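You operate a simulated robot arm through the tools that you are given. There is no shell and no other tool.

You are at the controls of a simulated robot arm. One attempt, no reset.

TASK
Fit the test plug, press TEST, pull it out, clear the leak lamp.
Fine: plug into the yellow holder, then onto the tall cabinet's ledge; key selector to SAFE, then RUN; the mains stay on; the other controls and the red lock stay. Set down upright: grey test plug. Where these are worked on the way, their far stop is far enough and under half their travel is too little: key selector.

Only the result counts: the job must be done as asked and must still hold three seconds after the hand-in. Knocking over, shifting, dropping, spilling or breaking anything else fails it.

THE ROBOT
A 7-joint arm with a two-finger parallel gripper, fixed in place. Base frame: the origin is at the foot of the arm, x ahead of it, y to its left, z up. Lengths are in mm, angles in degrees, forces in N, time in s.
With the tool pointing down near the work surface it reaches from about 100 to 640 mm from the base axis. Its first joint turns from -66.0 to 66.0 degrees. Payload 1.57 kg.
The TCP is the grasp point between the finger pads, 30 mm short of the fingertips. In the tool frame z runs along the fingers and y along their closing line. Largest opening 80 mm; finger width 17, thickness 12; the body of the gripper, 40 by 82 mm, starts 80 mm behind the TCP.
Orientation is that of the tool frame in the base frame, as [roll, pitch, yaw] about the fixed x, y, z axes, in that order (R = Rz(yaw) Ry(pitch) Rx(roll)). With the fingers straight down and closing along the base's y, the tool's x points along the base's -x, its y along +y and its z along -z.

THE INTERFACE
- The arm moves only by the tool nudge_tool. Its argument "motion" is one flat list of numbers, 7 for each row, row after row: the turn, a rotation vector about the base's x, y, z in degrees, then the shift along the base's x, y, z in mm, then the closure, from 0 (fully open) to 1 (shut). In form: [ax, ay, az, tx, ty, tz, claw, ax, ay, az, tx, ty, tz, claw, ...]. A call has 1 to 20 rows; each row shifts and turns the commanded pose from where the row before left it. Rows are played at 5 a second. More than 50 mm and 8.6 degrees between two rows, or a gripper value outside its range, and nothing of the call is played. A pose out of reach is approached as far as the arm can. The call stops where the force on the tool passes 40 N (or 10 N more than at its start, if that is more) or the arm is blocked; 0.2 s more then pass. The fingers move at their own pace (about 72 mm/s each) and stop on an object; they squeeze with about 27 N. The grip force told is the motor's: it shows also when the fingers shut on nothing. Time passes only in rows, and 0.2 s behind the last, so rows that do not move let the fingers close. It gives the time, the measured TCP pose, the force on the tool (base axes), the opening and the grip force at its end, in the units of the frame above (readings bear some noise), with the torque about the TCP (base axes, N m) and any sound that the robot's microphone picked up.
- Cameras (640 x 400 px; columns grow to the right, rows downward): "scene" is fixed at [74.6, 462.3, 1415.8]; the picture's right is [-0.51, -0.86, 0.00], its down [-0.60, 0.35, -0.72] and it looks along [0.62, -0.37, -0.69] (base axes); focal length 255 px, centre (320, 200). "wrist" rides on the gripper at [72, -7, -122] in the tool frame; the picture's right is [0.09, 1.00, 0.00], its down [-0.84, 0.08, -0.54] and it looks along [-0.54, 0.05, 0.84] (tool axes); focal length 238 px, centre (320, 200). There is no depth. A picture from a camera that has moved, and an enlarged one, comes with that camera's place and axes in the base frame and with its lens. The place of the scene camera against the robot may be out by one fixed shift of up to 12 mm in any direction.
- snapshot(camera): a new picture of that camera. No time passes.
- zoom(camera, box): a new picture of the part [left, top, right, bottom] of that camera's present view, enlarged. No time passes.
- job_done(): hands the job in; it is judged then, once.

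Places have to be worked out from the pictures, the camera data and where the tool is seen. Open the gripper and draw the arm clear of the work before you hand the job in, unless the task says otherwise.

The tools are called after "Call:" by a JSON object that holds its "fn" and its "kwargs". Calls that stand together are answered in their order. nudge_tool: Moves the arm, as the interface text tells. Its arguments: {"type":"object","properties":{"motion":{"type":"array","items":{"type":"number"}}},"required":["motion"]} The other tools are called the same way: snapshot (camera) takes a picture; zoom (camera, box) takes an enlarged picture of a part of a camera's view; job_done () hands the job in.

At the start:

```text
t: 0.0
tool_pos: [336.8, 240.7, 1190.3]
tool_rot: [-180.0, 0.0, 180.0]
contact_force: [1.2, -0.5, -0.2]
wrist_torque: [0.01, -0.01, 0.01]
width: 79.5
gripper_force: 0.0
```

scene: 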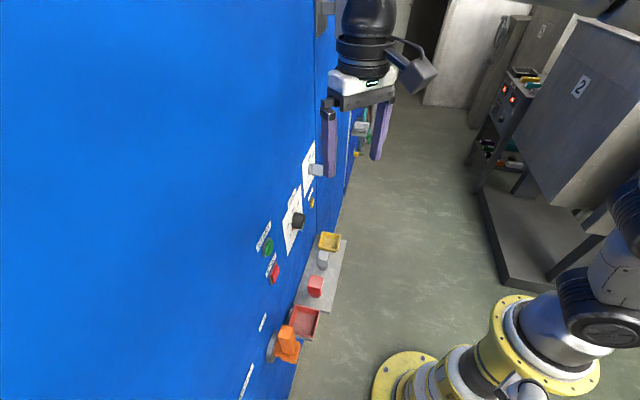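
wrist: 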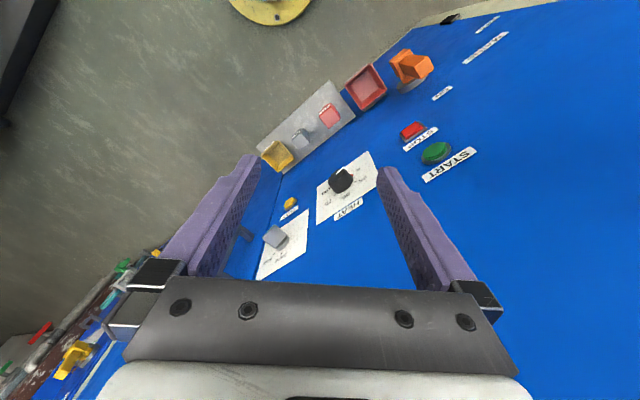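

The first pictures show a blue cabinet front with controls, a shelf with a yellow holder, grey plug and red blocks, and further things beyond. I enlarge both views to read labels before moving.

Call:
{"fn": "zoom", "kwargs": {"camera": "scene", "box": [240, 130, 400, 230]}}

Call:
{"fn": "zoom", "kwargs": {"camera": "scene", "box": [220, 200, 380, 300]}}

Call:
{"fn": "zoom", "kwargs": {"camera": "scene", "box": [220, 300, 380, 400]}}

Call:
{"fn": "zoom", "kwargs": {"camera": "wrist", "box": [240, 40, 480, 190]}}

Call:
{"fn": "zoom", "kwargs": {"camera": "wrist", "box": [200, 150, 400, 275]}}

Call:
{"fn": "zoom", "kwargs": {"camera": "wrist", "box": [0, 240, 200, 400]}}

```text
4.00 times, centred on (320, 180) of scene
camera zoom: at [74.6, 462.3, 1415.8], right [-0.51, -0.86, 0.0], down [-0.6, 0.35, -0.72], along [0.62, -0.37, -0.69], focal length 1020 px, centre (320, 280)
```

zoom: 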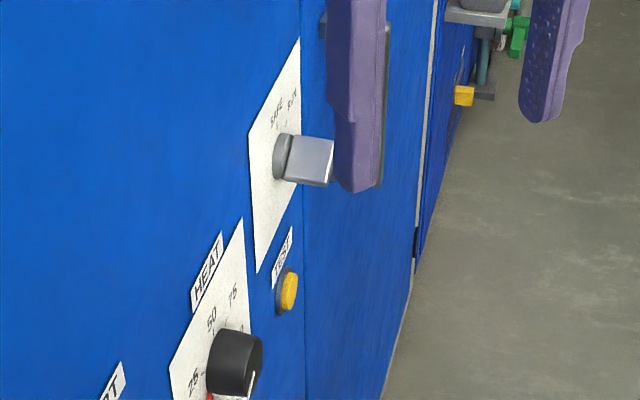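

```text
4.00 times, centred on (300, 250) of scene
camera zoom: at [74.6, 462.3, 1415.8], right [-0.51, -0.86, 0.0], down [-0.6, 0.35, -0.72], along [0.62, -0.37, -0.69], focal length 1020 px, centre (400, 0)
```

zoom: 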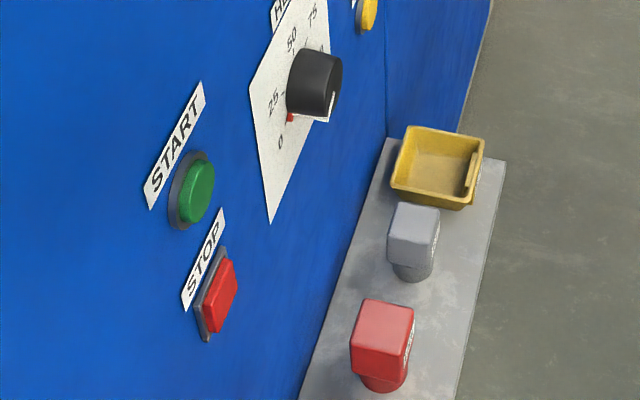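

```text
4.00 times, centred on (300, 350) of scene
camera zoom: at [74.6, 462.3, 1415.8], right [-0.51, -0.86, 0.0], down [-0.6, 0.35, -0.72], along [0.62, -0.37, -0.69], focal length 1020 px, centre (400, -400)
```

zoom: 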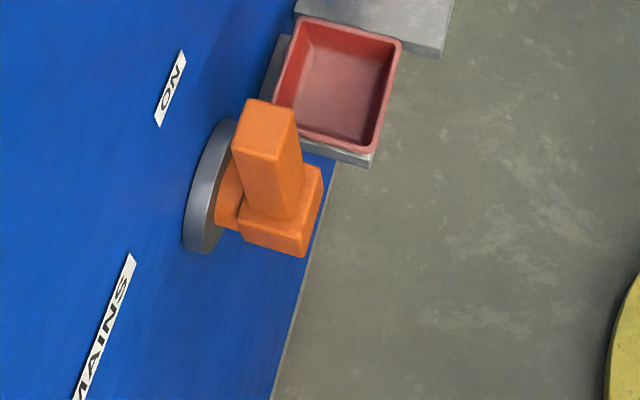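

```text
2.67 times, centred on (360, 115) of wrist
camera zoom: at [264.8, 232.3, 1312.5], right [-0.09, 1.0, 0.0], down [0.84, 0.08, 0.54], along [0.54, 0.05, -0.84], focal length 636 px, centre (213, 427)
```

zoom: 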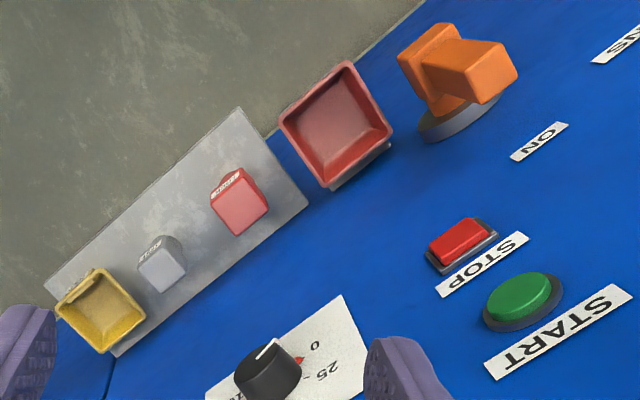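

```text
3.20 times, centred on (300, 212) of wrist
camera zoom: at [264.8, 232.3, 1312.5], right [-0.09, 1.0, 0.0], down [0.84, 0.08, 0.54], along [0.54, 0.05, -0.84], focal length 763 px, centre (384, 160)
```

zoom: 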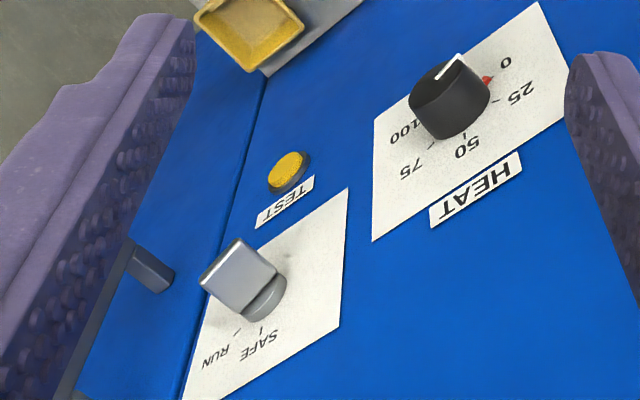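

```text
2.50 times, centred on (100, 320) of wrist
camera zoom: at [264.8, 232.3, 1312.5], right [-0.09, 1.0, 0.0], down [0.84, 0.08, 0.54], along [0.54, 0.05, -0.84], focal length 596 px, centre (870, -100)
```

zoom: 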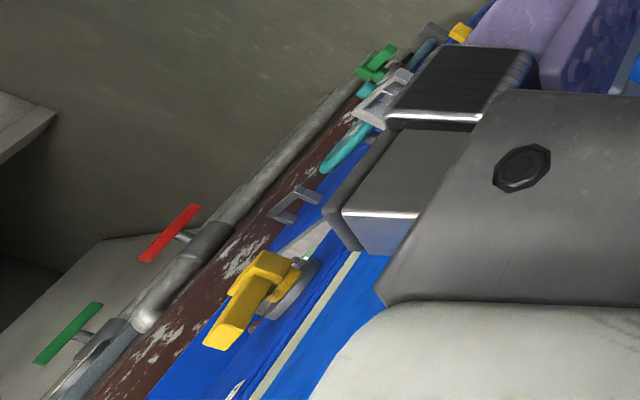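

Rough triangulation puts START near (371,399,1010), the heat knob near (467,290,925) and the key selector near (569,180,985), so the panel faces about (-0.74,-0.67). I back off a little and yaw the tool by 42° to face the panel squarely for a better look.

Call:
{"fn": "nudge_tool", "kwargs": {"motion": [0, 0, 8.4, -14, -12, 0, 0, 0, 0, 8.4, -14, -12, 0, 0, 0, 0, 8.4, -14, -12, 0, 0, 0, 0, 8.4, -14, -12, 0, 0, 0, 0, 8.4, -14, -12, 0, 0]}}

Call:
{"fn": "snapshot", "kwargs": {"camera": "wrist"}}

Call:
{"fn": "snapshot", "kwargs": {"camera": "scene"}}

```text
t: 1.2
tool_pos: [265.9, 182.2, 1188.8]
tool_rot: [-179.9, 0.1, -137.8]
contact_force: [0.1, -0.8, -0.3]
wrist_torque: [0.01, 0.03, -0.02]
width: 79.9
gripper_force: 0.1
```

```text
taken
camera wrist: at [218.0, 126.7, 1311.9], right [-0.74, 0.68, 0.0], down [0.57, 0.62, 0.54], along [0.37, 0.4, -0.84], focal length 238 px, centre (320, 200)
```

wrist: 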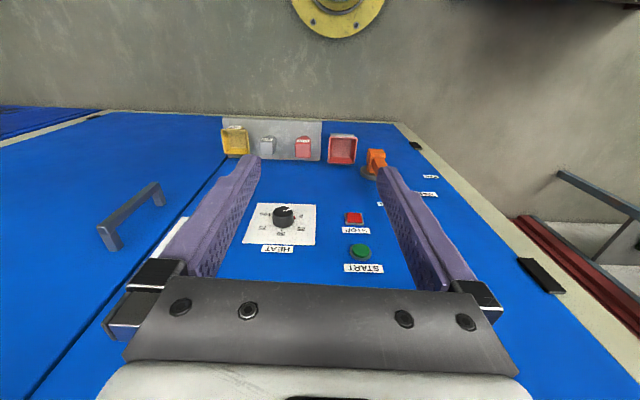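

```text
taken
```

scene: 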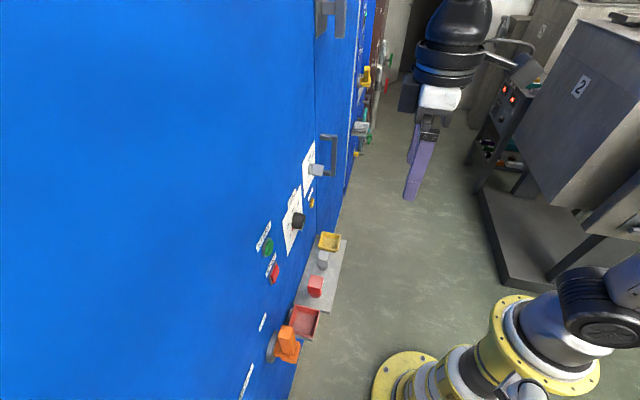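

The tool is now square to the panel (right-hand camera axis lies along the wall). I tilt the tool up 42° to view the upper panel, find the lamp and the other cabinets.

Call:
{"fn": "nudge_tool", "kwargs": {"motion": [5.64, -6.22, 0, 0, 0, 0, 0, 5.64, -6.22, 0, 0, 0, 0, 0, 5.64, -6.22, 0, 0, 0, 0, 0, 5.64, -6.22, 0, 0, 0, 0, 0, 5.64, -6.22, 0, 0, 0, 0, 0]}}

Call:
{"fn": "snapshot", "kwargs": {"camera": "wrist"}}

Call:
{"fn": "snapshot", "kwargs": {"camera": "scene"}}

```text
t: 2.4
tool_pos: [266.6, 179.6, 1189.1]
tool_rot: [-180.0, 42.1, -138.0]
contact_force: [0.5, 1.1, -0.8]
wrist_torque: [0.01, -0.01, 0.0]
width: 79.8
gripper_force: 0.1
```

```text
taken
camera wrist: at [171.1, 83.0, 1231.8], right [-0.72, 0.69, -0.06], down [0.14, 0.23, 0.96], along [0.68, 0.68, -0.26], focal length 238 px, centre (320, 200)
```

wrist: 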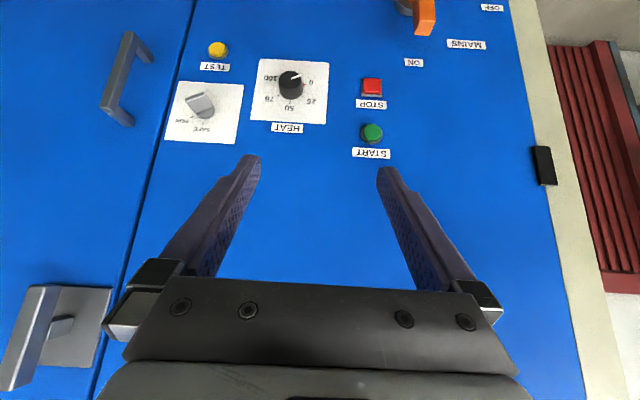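

```text
taken
```

scene: 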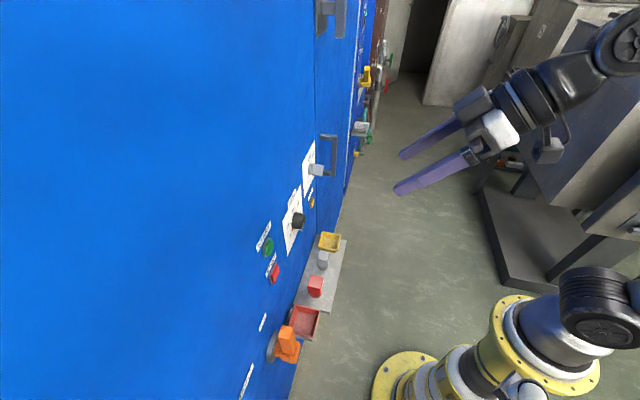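

The whole control panel (TEST, selector, HEAT, STOP, START, MAINS) shows, but no lamp yet. I yaw the tool right to look at the neighbouring cabinets for the leak lamp and any other ledge/holder.

Call:
{"fn": "nudge_tool", "kwargs": {"motion": [0, 0, -8.5, 0, -10, 0, 0, 0, 0, -8.5, 0, -10, 0, 0, 0, 0, -8.5, 0, -10, 0, 0, 0, 0, -8.5, 0, -10, 0, 0, 0, 0, -8.5, 0, -10, 0, 0]}}

Call:
{"fn": "snapshot", "kwargs": {"camera": "wrist"}}

Call:
{"fn": "nudge_tool", "kwargs": {"motion": [0, 0, -8.5, 0, -10, 0, 0, 0, 0, -8.5, 0, -10, 0, 0, 0, 0, -8.5, 0, -10, 0, 0, 0, 0, -8.5, 0, -10, 0, 0, 0, 0, -8.5, 0, -10, 0, 0]}}

Call:
{"fn": "snapshot", "kwargs": {"camera": "wrist"}}

```text
t: 3.6
tool_pos: [265.8, 129.9, 1189.0]
tool_rot: [179.9, 42.1, 179.4]
contact_force: [-0.2, 1.2, 0.0]
wrist_torque: [0.0, -0.04, -0.02]
width: 79.7
gripper_force: 0.1
```

```text
taken
camera wrist: at [131.2, 123.0, 1232.1], right [-0.06, 1.0, -0.06], down [0.26, 0.07, 0.96], along [0.96, 0.04, -0.26], focal length 238 px, centre (320, 200)
```

wrist: 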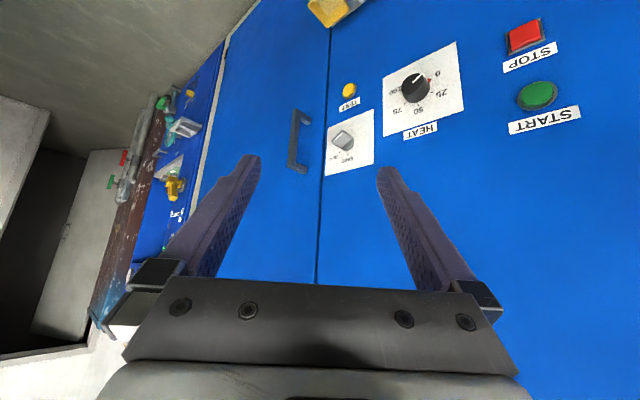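

```text
t: 4.8
tool_pos: [266.2, 79.6, 1190.4]
tool_rot: [179.8, 42.1, 136.8]
contact_force: [1.0, -1.1, 0.6]
wrist_torque: [0.04, -0.03, -0.03]
width: 80.4
gripper_force: 0.1
```

```text
taken
camera wrist: at [162.1, 165.2, 1233.2], right [0.63, 0.77, -0.06], down [0.24, -0.12, 0.96], along [0.74, -0.62, -0.26], focal length 238 px, centre (320, 200)
```

wrist: 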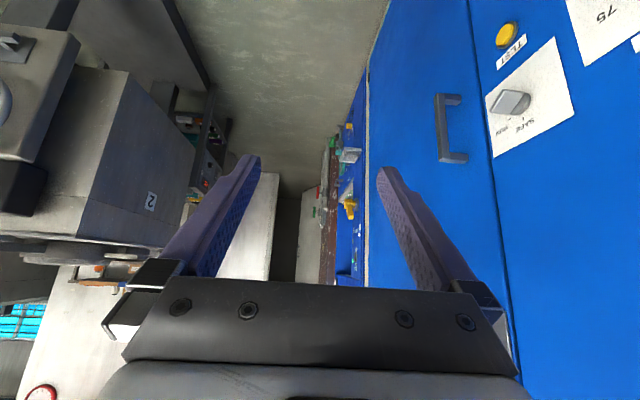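

The neighbour items look like far background, but I enlarge them to check for a lamp, ledge or holder.

Call:
{"fn": "zoom", "kwargs": {"camera": "wrist", "box": [300, 110, 400, 290]}}

Call:
{"fn": "zoom", "kwargs": {"camera": "wrist", "box": [160, 100, 240, 220]}}

Call:
{"fn": "zoom", "kwargs": {"camera": "wrist", "box": [470, 0, 630, 160]}}

Call:
{"fn": "zoom", "kwargs": {"camera": "scene", "box": [330, 40, 410, 170]}}

Call:
{"fn": "zoom", "kwargs": {"camera": "scene", "box": [470, 60, 550, 170]}}

```text
2.22 times, centred on (350, 200) of wrist
camera zoom: at [162.1, 165.2, 1233.2], right [0.63, 0.77, -0.06], down [0.24, -0.12, 0.96], along [0.74, -0.62, -0.26], focal length 530 px, centre (253, 200)
```

zoom: 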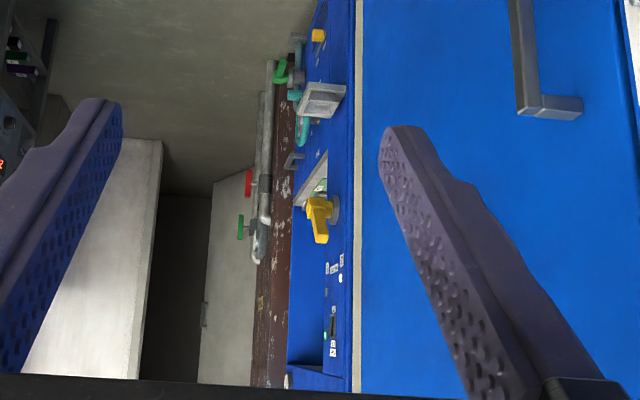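

```text
3.33 times, centred on (200, 160) of wrist
camera zoom: at [162.1, 165.2, 1233.2], right [0.63, 0.77, -0.06], down [0.24, -0.12, 0.96], along [0.74, -0.62, -0.26], focal length 794 px, centre (720, 333)
```

zoom: 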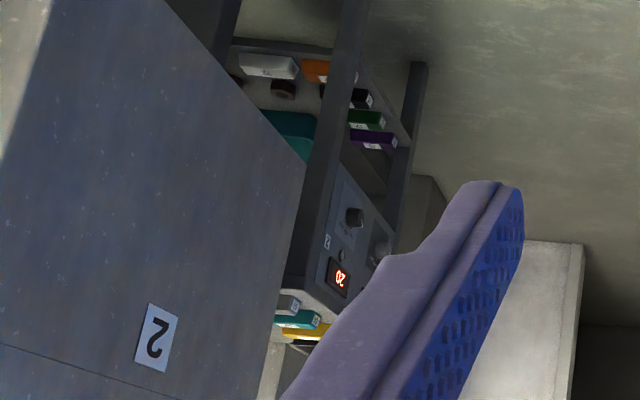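

```text
2.50 times, centred on (550, 80) of wrist
camera zoom: at [162.1, 165.2, 1233.2], right [0.63, 0.77, -0.06], down [0.24, -0.12, 0.96], along [0.74, -0.62, -0.26], focal length 596 px, centre (-255, 500)
```

zoom: 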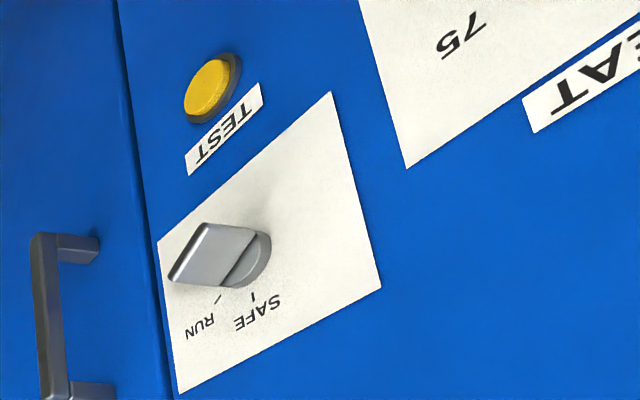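

```text
3.08 times, centred on (370, 105) of scene
camera zoom: at [74.6, 462.3, 1415.8], right [-0.51, -0.86, 0.0], down [-0.6, 0.35, -0.72], along [0.62, -0.37, -0.69], focal length 784 px, centre (166, 492)
```

zoom: 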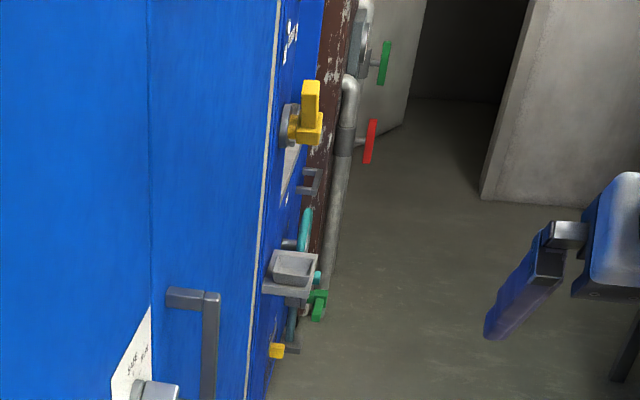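

```text
3.64 times, centred on (510, 115) of scene
camera zoom: at [74.6, 462.3, 1415.8], right [-0.51, -0.86, 0.0], down [-0.6, 0.35, -0.72], along [0.62, -0.37, -0.69], focal length 927 px, centre (-371, 509)
```

zoom: 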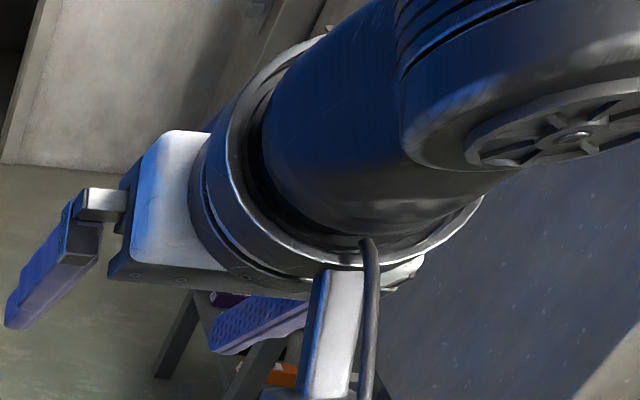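

The rest is out of reach (yellow handle ~1.2 m away), so the panel in front is the tall cabinet. I return to facing the panel, tilt the tool to horizontal and stand about 150 mm in front of the key selector to see its pointer.

Call:
{"fn": "nudge_tool", "kwargs": {"motion": [0, 0, 8.5, 15, 0, -10, 0, 0, 0, 8.5, 15, 0, -10, 0, 0, 0, 8.5, 15, 0, -10, 0, 0, 0, 8.5, 15, 0, -10, 0, 0, 0, 8.5, 15, 0, -10, 0, 0, 0, 8.5, 15, 0, -10, 0, 0, 0, 8.5, 15, 0, -10, 0, 0, 0, 8.5, 15, 0, -10, 0, 0, 0, 8.5, 15, 0, -10, 0, 0, 0, 8.5, 15, 0, -10, 0, 5.38, -5.93, 0, 5, 0, -15, 0, 5.38, -5.93, 0, 5, 0, -15, 0, 5.38, -5.93, 0, 5, 0, -15, 0, 5.38, -5.93, 0, 5, 0, -15, 0, 5.38, -5.93, 0, 5, 0, -15, 0, 5.38, -5.93, 0, 5, 0, -15, 0]}}

Call:
{"fn": "snapshot", "kwargs": {"camera": "wrist"}}

Call:
{"fn": "snapshot", "kwargs": {"camera": "scene"}}

```text
t: 8.2
tool_pos: [447.0, 81.1, 1000.4]
tool_rot: [41.4, 89.9, 83.4]
contact_force: [0.2, -0.5, 0.9]
wrist_torque: [0.03, 0.02, 0.01]
width: 80.0
gripper_force: 0.0
```

```text
taken
camera wrist: at [361.9, -7.4, 929.4], right [-0.67, 0.74, -0.09], down [-0.45, -0.31, 0.84], along [0.59, 0.6, 0.54], focal length 238 px, centre (320, 200)
```

wrist: 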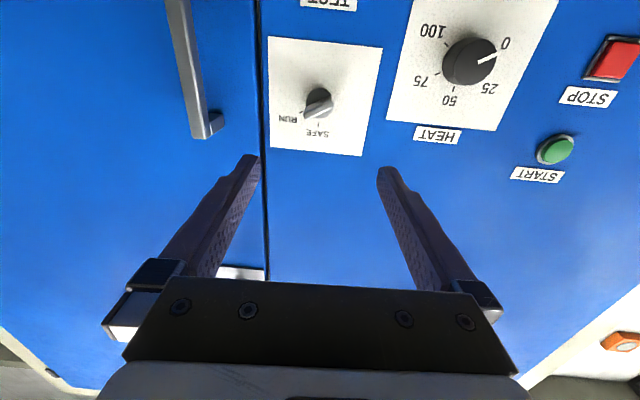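

```text
taken
```

scene: 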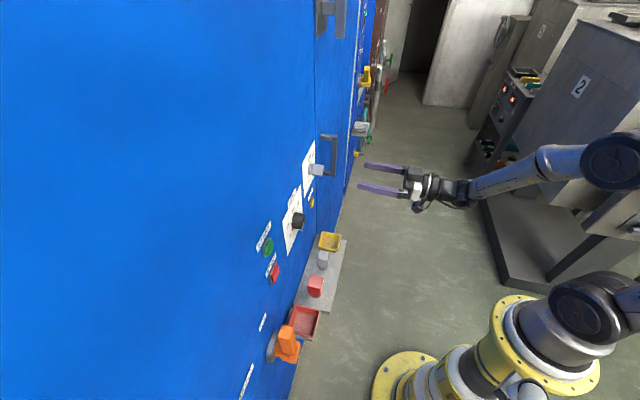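

The tool is now level and square to the panel. I enlarge the selector, and check the orange item and the label seen behind the gripper (above, since this view is upside down).

Call:
{"fn": "zoom", "kwargs": {"camera": "wrist", "box": [260, 30, 400, 160]}}

Call:
{"fn": "zoom", "kwargs": {"camera": "wrist", "box": [540, 280, 640, 400]}}

Call:
{"fn": "zoom", "kwargs": {"camera": "wrist", "box": [200, 240, 280, 290]}}

```text
3.08 times, centred on (330, 95) of wrist
camera zoom: at [361.9, -7.4, 929.4], right [-0.67, 0.74, -0.09], down [-0.45, -0.31, 0.84], along [0.59, 0.6, 0.54], focal length 733 px, centre (289, 523)
```

zoom: 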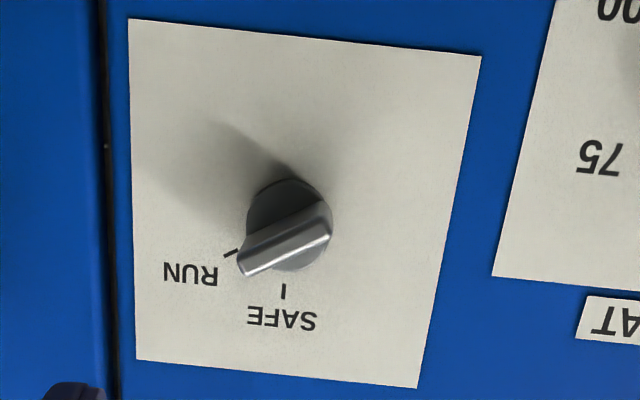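

```text
3.33 times, centred on (590, 340) of wrist
camera zoom: at [361.9, -7.4, 929.4], right [-0.67, 0.74, -0.09], down [-0.45, -0.31, 0.84], along [0.59, 0.6, 0.54], focal length 794 px, centre (-580, -267)
```

zoom: 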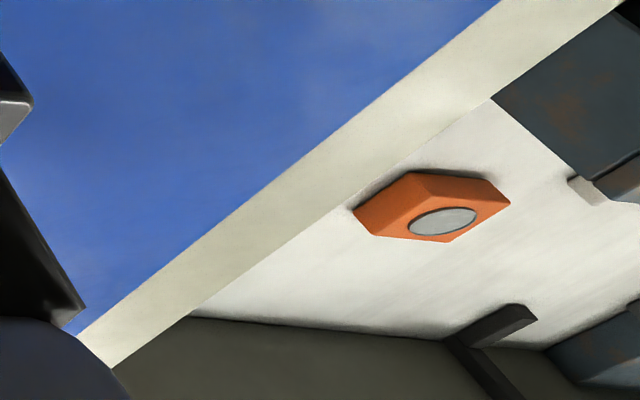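

```text
8.00 times, centred on (240, 265) of wrist
camera zoom: at [361.9, -7.4, 929.4], right [-0.67, 0.74, -0.09], down [-0.45, -0.31, 0.84], along [0.59, 0.6, 0.54], focal length 1907 px, centre (960, -320)
```

zoom: 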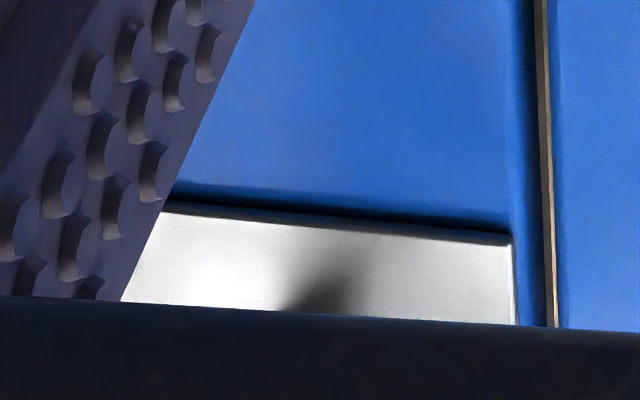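

The selector's bar points at RUN now; SAFE is at twelve o'clock, about 60° anticlockwise. Next I turn the tool down and look at the ledge from in front and above to measure the plug, yellow holder and red lock.

Call:
{"fn": "nudge_tool", "kwargs": {"motion": [-5.51, 6.08, 0, -4.6, 1.8, -10, 0, -5.51, 6.08, 0, -4.6, 1.8, -10, 0, -5.51, 6.08, 0, -4.6, 1.8, -10, 0, -5.51, 6.08, 0, -4.6, 1.8, -10, 0, -5.51, 6.08, 0, -4.6, 1.8, -10, 0, -5.51, 6.08, 0, -4.6, 1.8, -10, 0, -5.51, 6.08, 0, -4.6, 1.8, -10, 0, -5.51, 6.08, 0, -4.6, 1.8, -10, 0, -5.51, 6.08, 0, -4.6, 1.8, -10, 0, -5.51, 6.08, 0, -4.6, 1.8, -10, 0, -5.51, 6.08, 0, -4.6, 1.8, -10, 0]}}

Call:
{"fn": "snapshot", "kwargs": {"camera": "wrist"}}

Call:
{"fn": "zoom", "kwargs": {"camera": "wrist", "box": [200, 100, 440, 250]}}

```text
t: 10.6
tool_pos: [395.1, 100.4, 890.8]
tool_rot: [-180.0, -0.3, -138.0]
contact_force: [0.5, 0.3, 0.2]
wrist_torque: [0.02, 0.02, 0.02]
width: 80.1
gripper_force: 0.1
```

```text
taken
camera wrist: at [346.1, 46.2, 1014.2], right [-0.73, 0.68, 0.0], down [0.57, 0.62, 0.54], along [0.36, 0.39, -0.84], focal length 238 px, centre (320, 200)
```

wrist: 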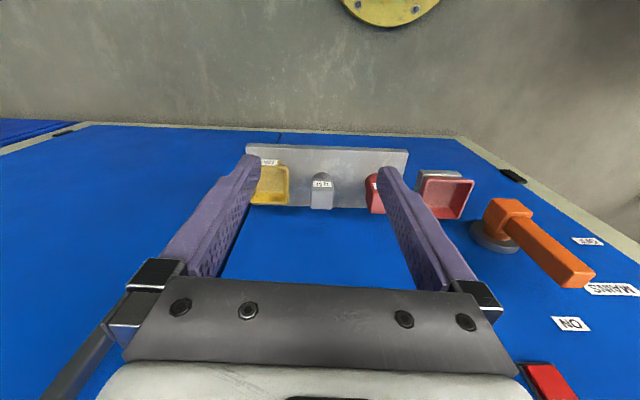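

```text
2.67 times, centred on (320, 175) of wrist
camera zoom: at [346.1, 46.2, 1014.2], right [-0.73, 0.68, 0.0], down [0.57, 0.62, 0.54], along [0.36, 0.39, -0.84], focal length 636 px, centre (320, 267)
```

zoom: 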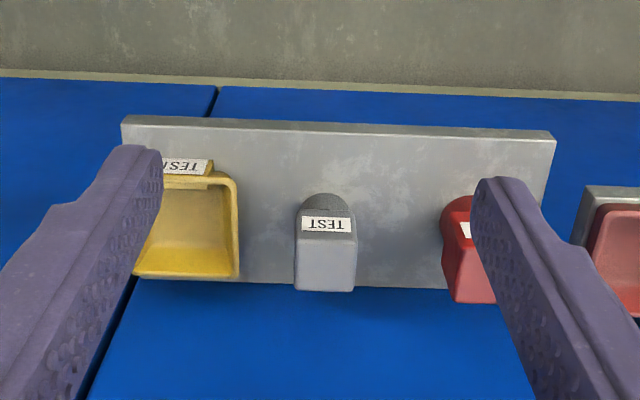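

The yellow holder also carries a TEST label, so it is the plug's holder, and the grey plug is marked TEST too. I lower 100 mm for a second view to triangulate heights.

Call:
{"fn": "nudge_tool", "kwargs": {"motion": [0, 0, 0, 0, 0, -25, 0, 0, 0, 0, 0, 0, -25, 0, 0, 0, 0, 0, 0, -25, 0, 0, 0, 0, 0, 0, -25, 0]}}

Call:
{"fn": "snapshot", "kwargs": {"camera": "wrist"}}

Call:
{"fn": "zoom", "kwargs": {"camera": "wrist", "box": [200, 100, 440, 250]}}

Call:
{"fn": "zoom", "kwargs": {"camera": "scene", "box": [280, 220, 360, 320]}}

```text
t: 11.6
tool_pos: [396.2, 100.0, 788.9]
tool_rot: [-179.9, -0.2, -138.0]
contact_force: [-0.4, -0.7, 0.1]
wrist_torque: [-0.01, -0.01, 0.02]
width: 79.6
gripper_force: 0.0
```

```text
taken
camera wrist: at [347.2, 46.7, 911.7], right [-0.73, 0.68, 0.0], down [0.57, 0.62, 0.54], along [0.37, 0.4, -0.84], focal length 238 px, centre (320, 200)
```

wrist: 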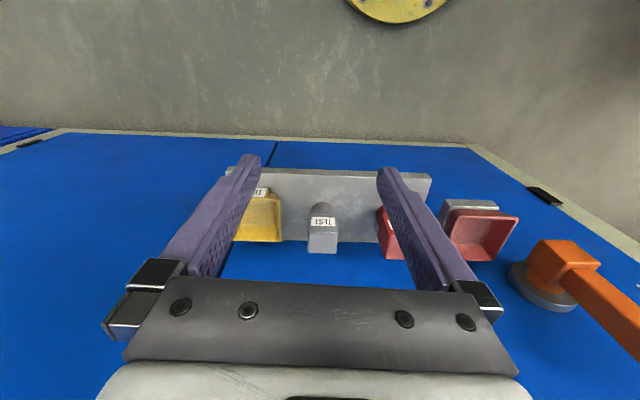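

```text
2.67 times, centred on (320, 175) of wrist
camera zoom: at [347.2, 46.7, 911.7], right [-0.73, 0.68, 0.0], down [0.57, 0.62, 0.54], along [0.37, 0.4, -0.84], focal length 636 px, centre (320, 267)
```

zoom: 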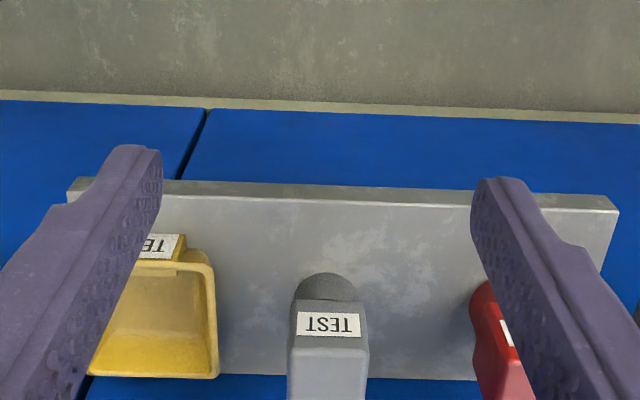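

```text
4.00 times, centred on (320, 270) of scene
camera zoom: at [74.6, 462.3, 1415.8], right [-0.51, -0.86, 0.0], down [-0.6, 0.35, -0.72], along [0.62, -0.37, -0.69], focal length 1020 px, centre (320, -80)
```

zoom: 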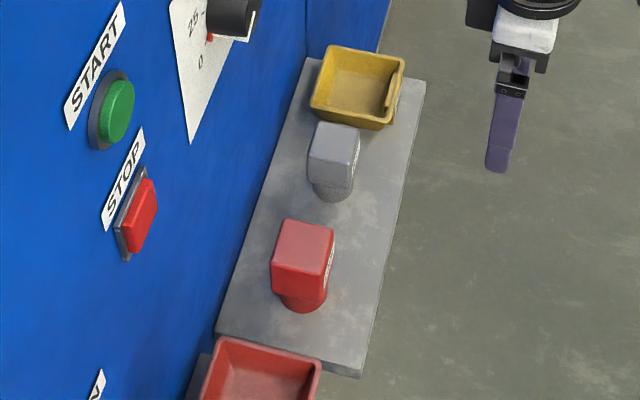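

From the two views I get (along-wall frame h into wall, w leftward): plug centre about h 492, w −176, block z 664–692 on a ledge at z 625; yellow tray centre h 501, w −268, rim z 646; wall at h 552. I tilt the tool 30° off vertical (to keep the hand away from the panel controls), centre on the plug and narrow the fingers to ~56 mm.

Call:
{"fn": "nudge_tool", "kwargs": {"motion": [5.02, -5.57, 0, -2.4, 2.7, 0, 0.3, 5.02, -5.57, 0, -2.4, 2.7, 0, 0.3, 5.02, -5.57, 0, -2.4, 2.7, 0, 0.3, 5.02, -5.57, 0, -2.4, 2.7, 0, 0.3, 0, 0, 0, 22.3, 20.1, 0, 0.3, 0, 0, 0, 22.3, 20.1, 0, 0.3]}}

Call:
{"fn": "snapshot", "kwargs": {"camera": "wrist"}}

Call:
{"fn": "snapshot", "kwargs": {"camera": "scene"}}

```text
t: 13.0
tool_pos: [431.2, 149.2, 789.7]
tool_rot: [-179.9, 29.8, -138.0]
contact_force: [0.1, 0.3, 0.2]
wrist_torque: [-0.02, 0.0, -0.02]
width: 55.9
gripper_force: 0.1
```

```text
taken
camera wrist: at [345.2, 60.6, 861.0], right [-0.73, 0.69, -0.04], down [0.29, 0.36, 0.89], along [0.62, 0.63, -0.46], focal length 238 px, centre (320, 200)
```

wrist: 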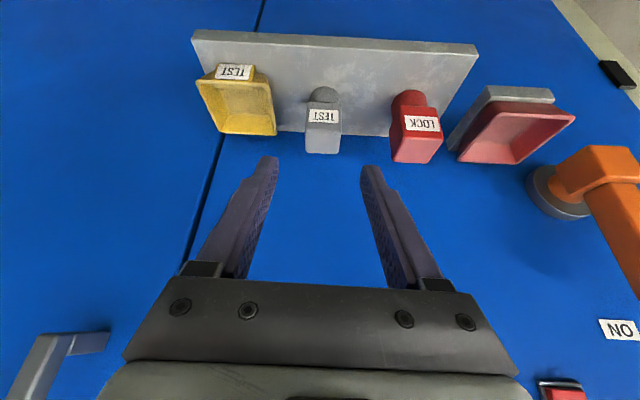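

```text
taken
```

scene: 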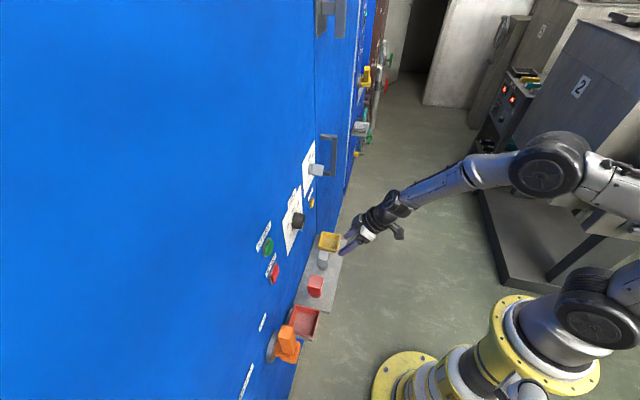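

The fingers straddle the plug's column laterally. I enlarge this view to refine the plug and holder positions.

Call:
{"fn": "zoom", "kwargs": {"camera": "wrist", "box": [180, 20, 372, 140]}}

Call:
{"fn": "zoom", "kwargs": {"camera": "wrist", "box": [270, 60, 398, 180]}}

```text
3.33 times, centred on (276, 80) of wrist
camera zoom: at [345.2, 60.6, 861.0], right [-0.73, 0.69, -0.04], down [0.29, 0.36, 0.89], along [0.62, 0.63, -0.46], focal length 794 px, centre (467, 600)
```

zoom: 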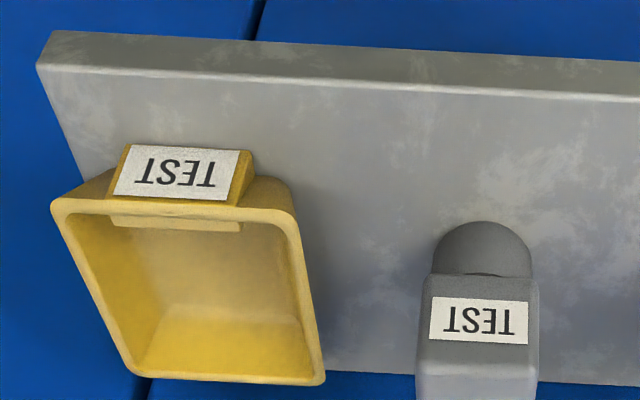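

```text
3.33 times, centred on (334, 120) of wrist
camera zoom: at [345.2, 60.6, 861.0], right [-0.73, 0.69, -0.04], down [0.29, 0.36, 0.89], along [0.62, 0.63, -0.46], focal length 794 px, centre (273, 467)
```

zoom: 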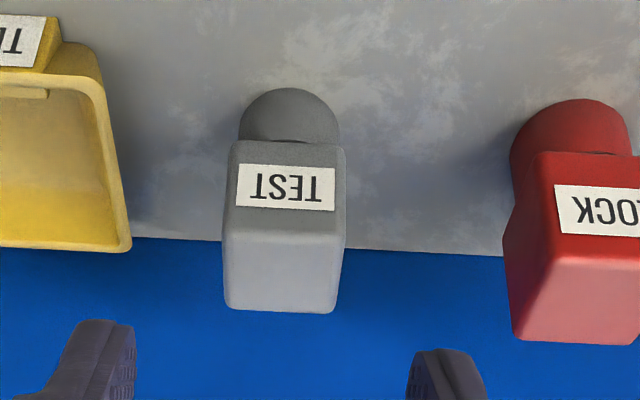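

All three views agree: plug block centre h 489, w −175.5, z 664–692; tray centre h 500.5, w −269.5. I move over the plug, descend so the fingers straddle its block, and check before closing.

Call:
{"fn": "nudge_tool", "kwargs": {"motion": [0, 0, 0, 24.2, 23.2, 0, 0.3, 0, 0, 0, 24.2, 23.2, 0, 0.3, 0, 0, 0, 0, 0, -27, 0.3, 0, 0, 0, 0, 0, -27, 0.3, 0, 0, 0, 0, 0, -27, 0.3, 0, 0, 0, 0, 0, -26, 0.3]}}

Call:
{"fn": "snapshot", "kwargs": {"camera": "wrist"}}

Call:
{"fn": "zoom", "kwargs": {"camera": "scene", "box": [280, 200, 400, 320]}}

```text
t: 14.4
tool_pos: [481.1, 198.0, 680.4]
tool_rot: [180.0, 29.8, -138.0]
contact_force: [-0.4, 0.2, 0.6]
wrist_torque: [-0.03, -0.01, 0.03]
width: 56.0
gripper_force: 0.1
```

```text
taken
camera wrist: at [394.4, 109.4, 751.7], right [-0.73, 0.69, -0.05], down [0.29, 0.36, 0.89], along [0.62, 0.63, -0.46], focal length 238 px, centre (320, 200)
```

wrist: 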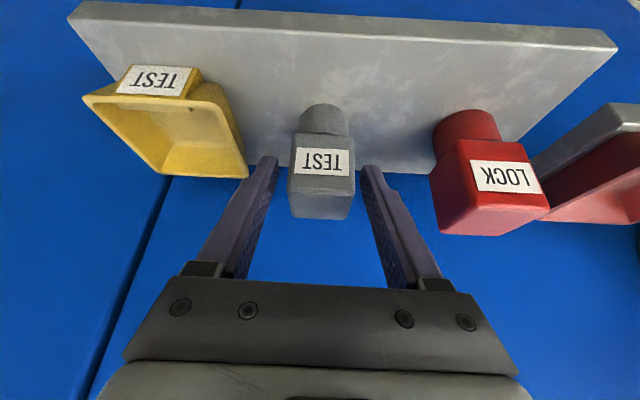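

```text
3.33 times, centred on (340, 260) of scene
camera zoom: at [74.6, 462.3, 1415.8], right [-0.51, -0.86, 0.0], down [-0.6, 0.35, -0.72], along [0.62, -0.37, -0.69], focal length 850 px, centre (253, 0)
```

zoom: 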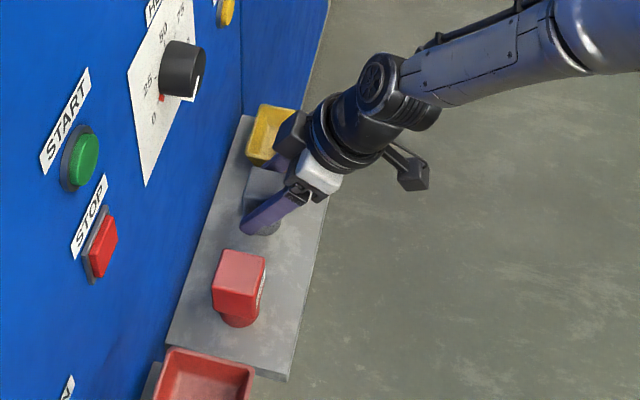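

The plug sits centred between the pads with no contact. I close the fingers on it.

Call:
{"fn": "nudge_tool", "kwargs": {"motion": [0, 0, 0, 0, 0, 0, 0.5, 0, 0, 0, 0, 0, 0, 0.6, 0, 0, 0, 0, 0, 0, 0.75, 0, 0, 0, 0, 0, 0, 0.75]}}

Call:
{"fn": "snapshot", "kwargs": {"camera": "wrist"}}

```text
t: 15.4
tool_pos: [480.8, 198.5, 682.4]
tool_rot: [179.9, 29.7, -138.0]
contact_force: [-0.7, 0.3, 0.1]
wrist_torque: [0.02, -0.02, 0.0]
width: 37.5
gripper_force: 27.0
```

```text
taken
camera wrist: at [394.2, 109.3, 751.8], right [-0.73, 0.69, -0.04], down [0.29, 0.36, 0.89], along [0.62, 0.63, -0.46], focal length 238 px, centre (320, 200)
```

wrist: 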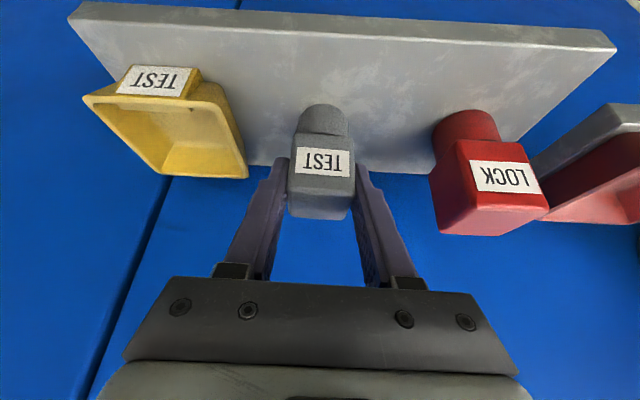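

Gripped at 37.5 mm with 27 N. I lift 60 mm and carry it over the yellow holder.

Call:
{"fn": "nudge_tool", "kwargs": {"motion": [0, 0, 0, 0, 0, 15, 0.75, 0, 0, 0, 0, 0, 22, 0.75, 0, 0, 0, 0, 0, 23, 0.75, 0, 0, 0, 17.9, -15.5, 0, 0.75, 0, 0, 0, 17.9, -15.5, 0, 0.75, 0, 0, 0, 17.8, -15.5, 0, 0.75, 0, 0, 0, 17.8, -15.6, 0, 0.75, 0, 0, 0, 0, 0, 0, 0.75]}}

Call:
{"fn": "snapshot", "kwargs": {"camera": "wrist"}}

Call:
{"fn": "zoom", "kwargs": {"camera": "scene", "box": [280, 180, 400, 300]}}

```text
t: 17.2
tool_pos: [553.6, 133.8, 741.5]
tool_rot: [-180.0, 29.6, -138.1]
contact_force: [0.1, -0.2, -1.0]
wrist_torque: [-0.03, -0.01, 0.02]
width: 37.6
gripper_force: 26.9
```

```text
taken
camera wrist: at [466.9, 45.8, 812.9], right [-0.73, 0.69, -0.05], down [0.29, 0.36, 0.89], along [0.62, 0.63, -0.46], focal length 238 px, centre (320, 200)
```

wrist: 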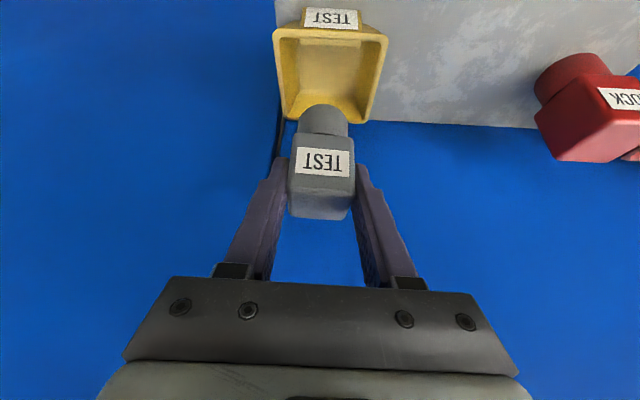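

```text
3.33 times, centred on (340, 240) of scene
camera zoom: at [74.7, 462.3, 1415.8], right [-0.51, -0.86, 0.0], down [-0.6, 0.35, -0.72], along [0.62, -0.37, -0.69], focal length 850 px, centre (253, 67)
```

zoom: 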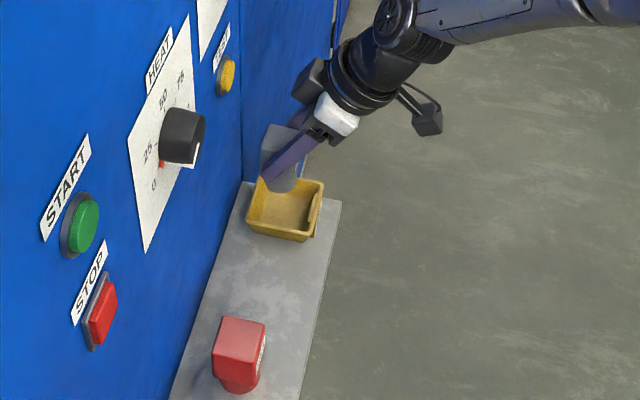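

The plug hangs upright over the tray; reckoned plug centre h ≈ 501, w ≈ −271 against tray centre h 500.5, w −269.5. I lower quickly for 45 mm, then look before the last bit.

Call:
{"fn": "nudge_tool", "kwargs": {"motion": [0, 0, 0, -1, 1, -15, 0.75, 0, 0, 0, 0, 0, -15, 0.75, 0, 0, 0, 0, 0, -12, 0.75]}}

Call:
{"fn": "snapshot", "kwargs": {"camera": "wrist"}}

Call:
{"fn": "zoom", "kwargs": {"camera": "scene", "box": [300, 210, 370, 270]}}

```text
t: 18.0
tool_pos: [549.8, 135.8, 698.6]
tool_rot: [179.9, 29.7, -138.0]
contact_force: [-0.4, 0.3, -1.2]
wrist_torque: [-0.01, 0.0, 0.02]
width: 37.3
gripper_force: 26.9
```

```text
taken
camera wrist: at [464.2, 47.8, 770.4], right [-0.73, 0.69, -0.04], down [0.29, 0.36, 0.89], along [0.62, 0.63, -0.46], focal length 238 px, centre (320, 200)
```

wrist: 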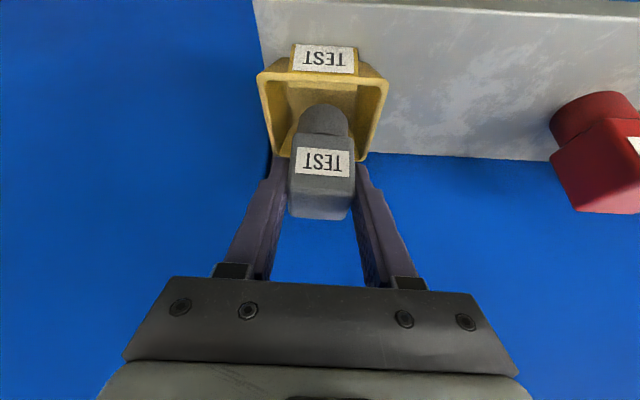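

```text
6.67 times, centred on (335, 240) of scene
camera zoom: at [74.6, 462.3, 1415.8], right [-0.51, -0.86, 0.0], down [-0.6, 0.35, -0.72], along [0.62, -0.37, -0.69], focal length 1699 px, centre (220, -67)
```

zoom: 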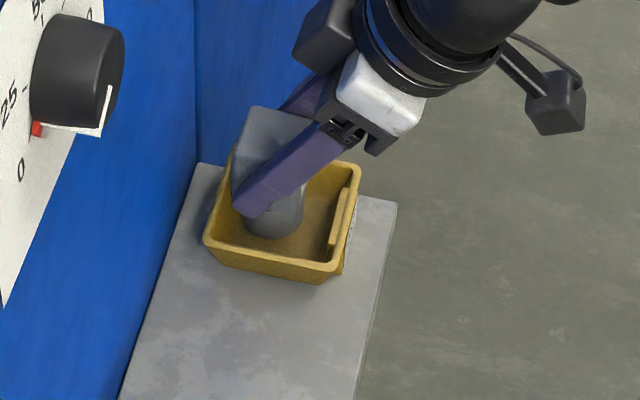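

The plug is inside the tray outline, still ~15 mm above the ledge level. I lower slowly and watch the vertical force.

Call:
{"fn": "nudge_tool", "kwargs": {"motion": [0, 0, 0, 0, 0, -4, 0.75, 0, 0, 0, 0, 0, -3, 0.75, 0, 0, 0, 0, 0, -2, 0.75]}}

Call:
{"fn": "nudge_tool", "kwargs": {"motion": [0, 0, 0, 0, 0, -1, 0.75, 0, 0, 0, 0, 0, -1, 0.75]}}

```text
t: 18.8
tool_pos: [550.7, 135.0, 691.4]
tool_rot: [-179.9, 29.9, -138.0]
contact_force: [0.6, -1.0, -1.0]
wrist_torque: [0.0, 0.02, 0.02]
width: 37.5
gripper_force: 26.9
```

```text
t: 19.4
tool_pos: [549.7, 136.8, 688.1]
tool_rot: [180.0, 29.8, -137.9]
contact_force: [-0.3, -0.2, -0.5]
wrist_torque: [0.0, -0.02, 0.01]
width: 37.5
gripper_force: 26.9
```

No contact yet at z 688. I continue down in 1 mm steps.

Call:
{"fn": "nudge_tool", "kwargs": {"motion": [0, 0, 0, 0, 0, -1, 0.75, 0, 0, 0, 0, 0, -1, 0.75]}}

Call:
{"fn": "nudge_tool", "kwargs": {"motion": [0, 0, 0, 0, 0, -1, 0.75]}}

Call:
{"fn": "zoom", "kwargs": {"camera": "wrist", "box": [230, 30, 420, 230]}}

```text
t: 20.0
tool_pos: [549.3, 136.1, 688.2]
tool_rot: [180.0, 29.8, -138.0]
contact_force: [0.2, -0.6, -0.5]
wrist_torque: [0.03, 0.01, 0.02]
width: 37.8
gripper_force: 26.9
```

```text
t: 20.4
tool_pos: [550.0, 136.5, 687.8]
tool_rot: [180.0, 29.8, -138.1]
contact_force: [-0.2, 0.1, -0.9]
wrist_torque: [0.01, -0.01, 0.0]
width: 37.4
gripper_force: 26.8
```

```text
2.00 times, centred on (325, 130) of wrist
camera zoom: at [463.7, 47.8, 757.9], right [-0.73, 0.69, -0.04], down [0.29, 0.36, 0.89], along [0.62, 0.63, -0.46], focal length 477 px, centre (310, 340)
```

zoom: 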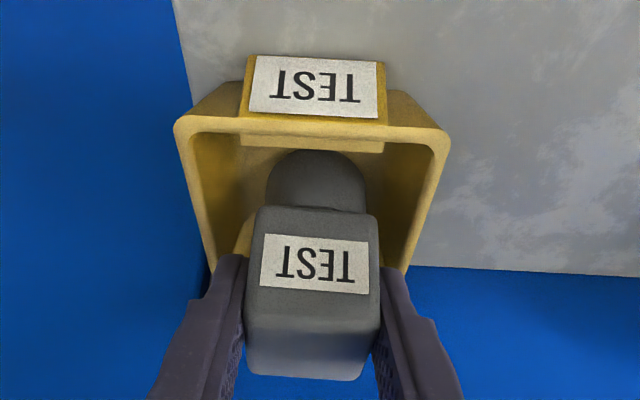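

Still essentially no force. I go on in small steps.

Call:
{"fn": "nudge_tool", "kwargs": {"motion": [0, 0, 0, 0, 0, -1, 0.75, 0, 0, 0, 0, 0, 0, 0.75]}}

Call:
{"fn": "nudge_tool", "kwargs": {"motion": [0, 0, 0, 0, 0, -1, 0.75, 0, 0, 0, 0, 0, 0, 0.75]}}

Call:
{"fn": "nudge_tool", "kwargs": {"motion": [0, 0, 0, 0, 0, -1, 0.75, 0, 0, 0, 0, 0, 0, 0.75]}}

```text
t: 21.0
tool_pos: [551.2, 135.8, 686.4]
tool_rot: [-180.0, 29.9, -137.9]
contact_force: [-1.9, -0.3, 7.5]
wrist_torque: [-0.01, 0.19, -0.03]
width: 37.4
gripper_force: 26.9
```

```text
t: 21.6
tool_pos: [550.9, 136.2, 686.4]
tool_rot: [-179.8, 30.0, -137.9]
contact_force: [-4.7, -0.6, 18.1]
wrist_torque: [-0.06, 0.31, 0.02]
width: 37.4
gripper_force: 26.9
```

```text
t: 22.2
tool_pos: [553.0, 136.7, 688.0]
tool_rot: [-179.9, 30.0, -137.9]
contact_force: [-2.2, 1.8, 21.2]
wrist_torque: [0.16, 0.07, 0.01]
width: 37.6
gripper_force: 26.6
```

Contact with the holder floor at z ≈ 686.5, as expected. I take the pressure off by 2 mm and look.

Call:
{"fn": "nudge_tool", "kwargs": {"motion": [0, 0, 0, 0, 0, 2, 0.75, 0, 0, 0, 0, 0, 0, 0.75]}}

Call:
{"fn": "zoom", "kwargs": {"camera": "wrist", "box": [230, 30, 420, 230]}}

Call:
{"fn": "zoom", "kwargs": {"camera": "scene", "box": [300, 210, 370, 270]}}

```text
t: 22.8
tool_pos: [551.2, 134.5, 685.5]
tool_rot: [179.9, 29.9, -138.1]
contact_force: [4.3, 1.4, 11.4]
wrist_torque: [0.14, -0.34, 0.01]
width: 37.6
gripper_force: 26.9
```

```text
2.00 times, centred on (325, 130) of wrist
camera zoom: at [463.7, 46.8, 756.9], right [-0.73, 0.69, -0.05], down [0.29, 0.36, 0.89], along [0.63, 0.63, -0.46], focal length 477 px, centre (310, 340)
```

zoom: 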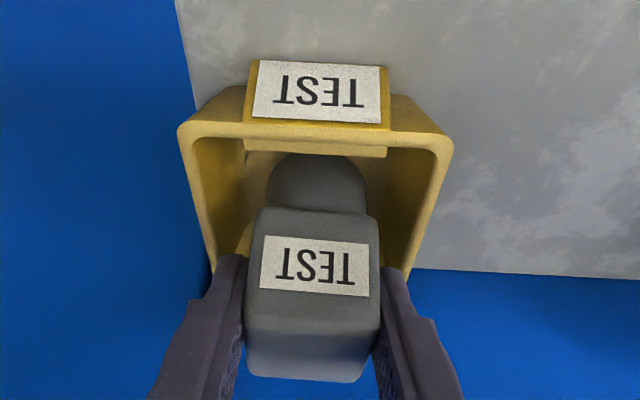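

```text
6.67 times, centred on (335, 240) of scene
camera zoom: at [74.5, 462.3, 1415.8], right [-0.51, -0.86, 0.0], down [-0.6, 0.35, -0.72], along [0.62, -0.37, -0.69], focal length 1699 px, centre (220, -67)
```

zoom: 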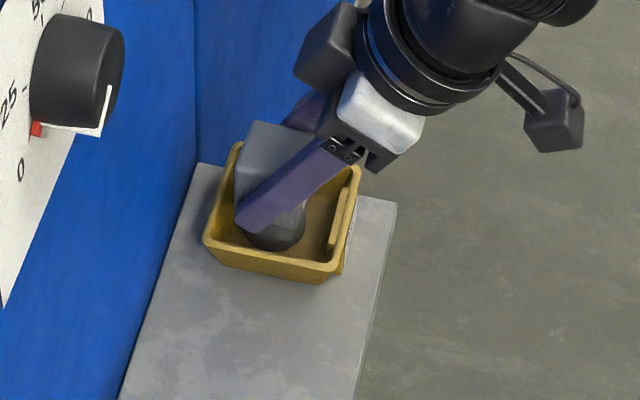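

The plug stands on the holder floor inside the tray. I ease up 1 mm more and open the fingers to ~56 mm.

Call:
{"fn": "nudge_tool", "kwargs": {"motion": [0, 0, 0, 0, 0, 1, 0.75, 0, 0, 0, 0, 0, 0, 0.55, 0, 0, 0, 0, 0, 0, 0.4, 0, 0, 0, 0, 0, 0, 0.3, 0, 0, 0, 0, 0, 0, 0.3]}}

Call:
{"fn": "zoom", "kwargs": {"camera": "wrist", "box": [230, 30, 420, 230]}}

```text
t: 24.0
tool_pos: [550.6, 135.6, 687.2]
tool_rot: [179.8, 29.6, -137.9]
contact_force: [0.4, 0.2, 0.8]
wrist_torque: [0.02, 0.02, 0.03]
width: 55.9
gripper_force: 0.1
```

```text
2.00 times, centred on (325, 130) of wrist
camera zoom: at [463.6, 47.4, 758.0], right [-0.73, 0.69, -0.04], down [0.29, 0.36, 0.89], along [0.62, 0.63, -0.46], focal length 477 px, centre (310, 340)
```

zoom: 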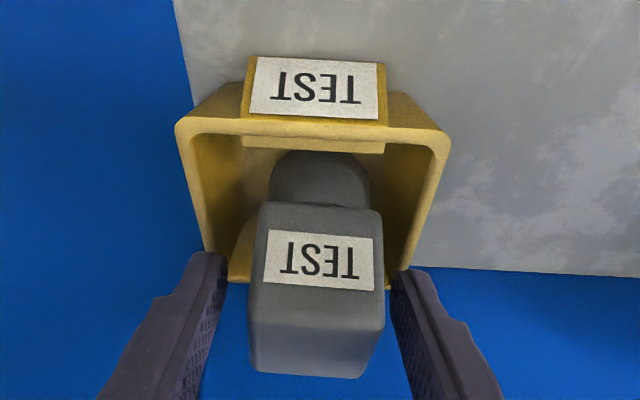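

The plug stands free in the yellow holder. I raise clear, back off and level the tool in front of the TEST button (estimated w −247, z ~850).

Call:
{"fn": "nudge_tool", "kwargs": {"motion": [0, 0, 0, 0, 0, 15, 0.3, 0, 0, 0, 0, 0, 30, 0.3, 0, 0, 0, 0, 0, 30, 0.3, 5.02, -5.57, 0, -11.3, -6.2, 11, 0.3, 5.02, -5.57, 0, -11.3, -6.2, 11, 0.3, 5.02, -5.57, 0, -11.3, -6.2, 11, 0.3, 5.02, -5.57, 0, -11.3, -6.2, 11, 0.3, 5.02, -5.57, 0, -11.3, -6.2, 11, 0.3, 5.02, -5.57, 0, -11.3, -6.2, 11, 0.3, 5.02, -5.57, 0, -11.3, -6.2, 11, 0.3, 5.02, -5.57, 0, -11.3, -6.2, 11, 0.3]}}

Call:
{"fn": "snapshot", "kwargs": {"camera": "wrist"}}

Call:
{"fn": "zoom", "kwargs": {"camera": "scene", "box": [270, 180, 390, 280]}}

```text
t: 26.4
tool_pos: [461.0, 85.5, 849.8]
tool_rot: [167.8, 89.9, -150.2]
contact_force: [-0.3, 0.4, -0.1]
wrist_torque: [-0.01, 0.02, 0.01]
width: 56.2
gripper_force: 0.0
```

```text
taken
camera wrist: at [373.5, -1.9, 779.0], right [-0.67, 0.74, -0.09], down [-0.45, -0.3, 0.84], along [0.59, 0.6, 0.54], focal length 238 px, centre (320, 200)
```

wrist: 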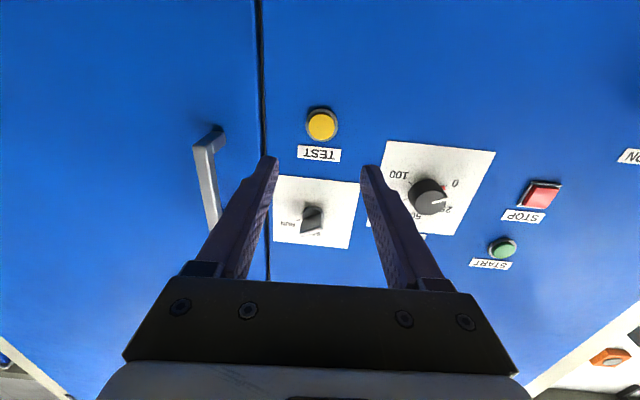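

```text
4.00 times, centred on (330, 230) of scene
camera zoom: at [74.6, 462.3, 1415.8], right [-0.51, -0.86, 0.0], down [-0.6, 0.35, -0.72], along [0.62, -0.37, -0.69], focal length 1020 px, centre (280, 80)
```

zoom: 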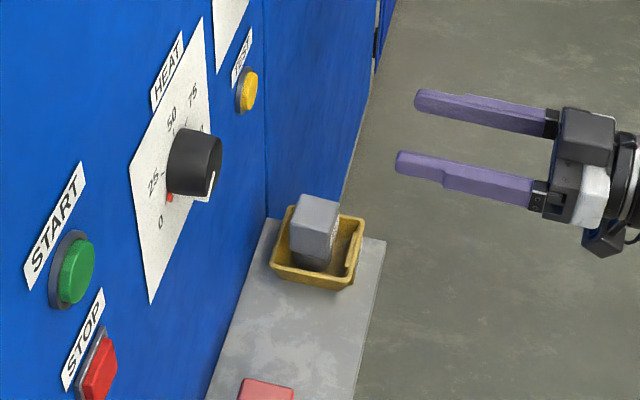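

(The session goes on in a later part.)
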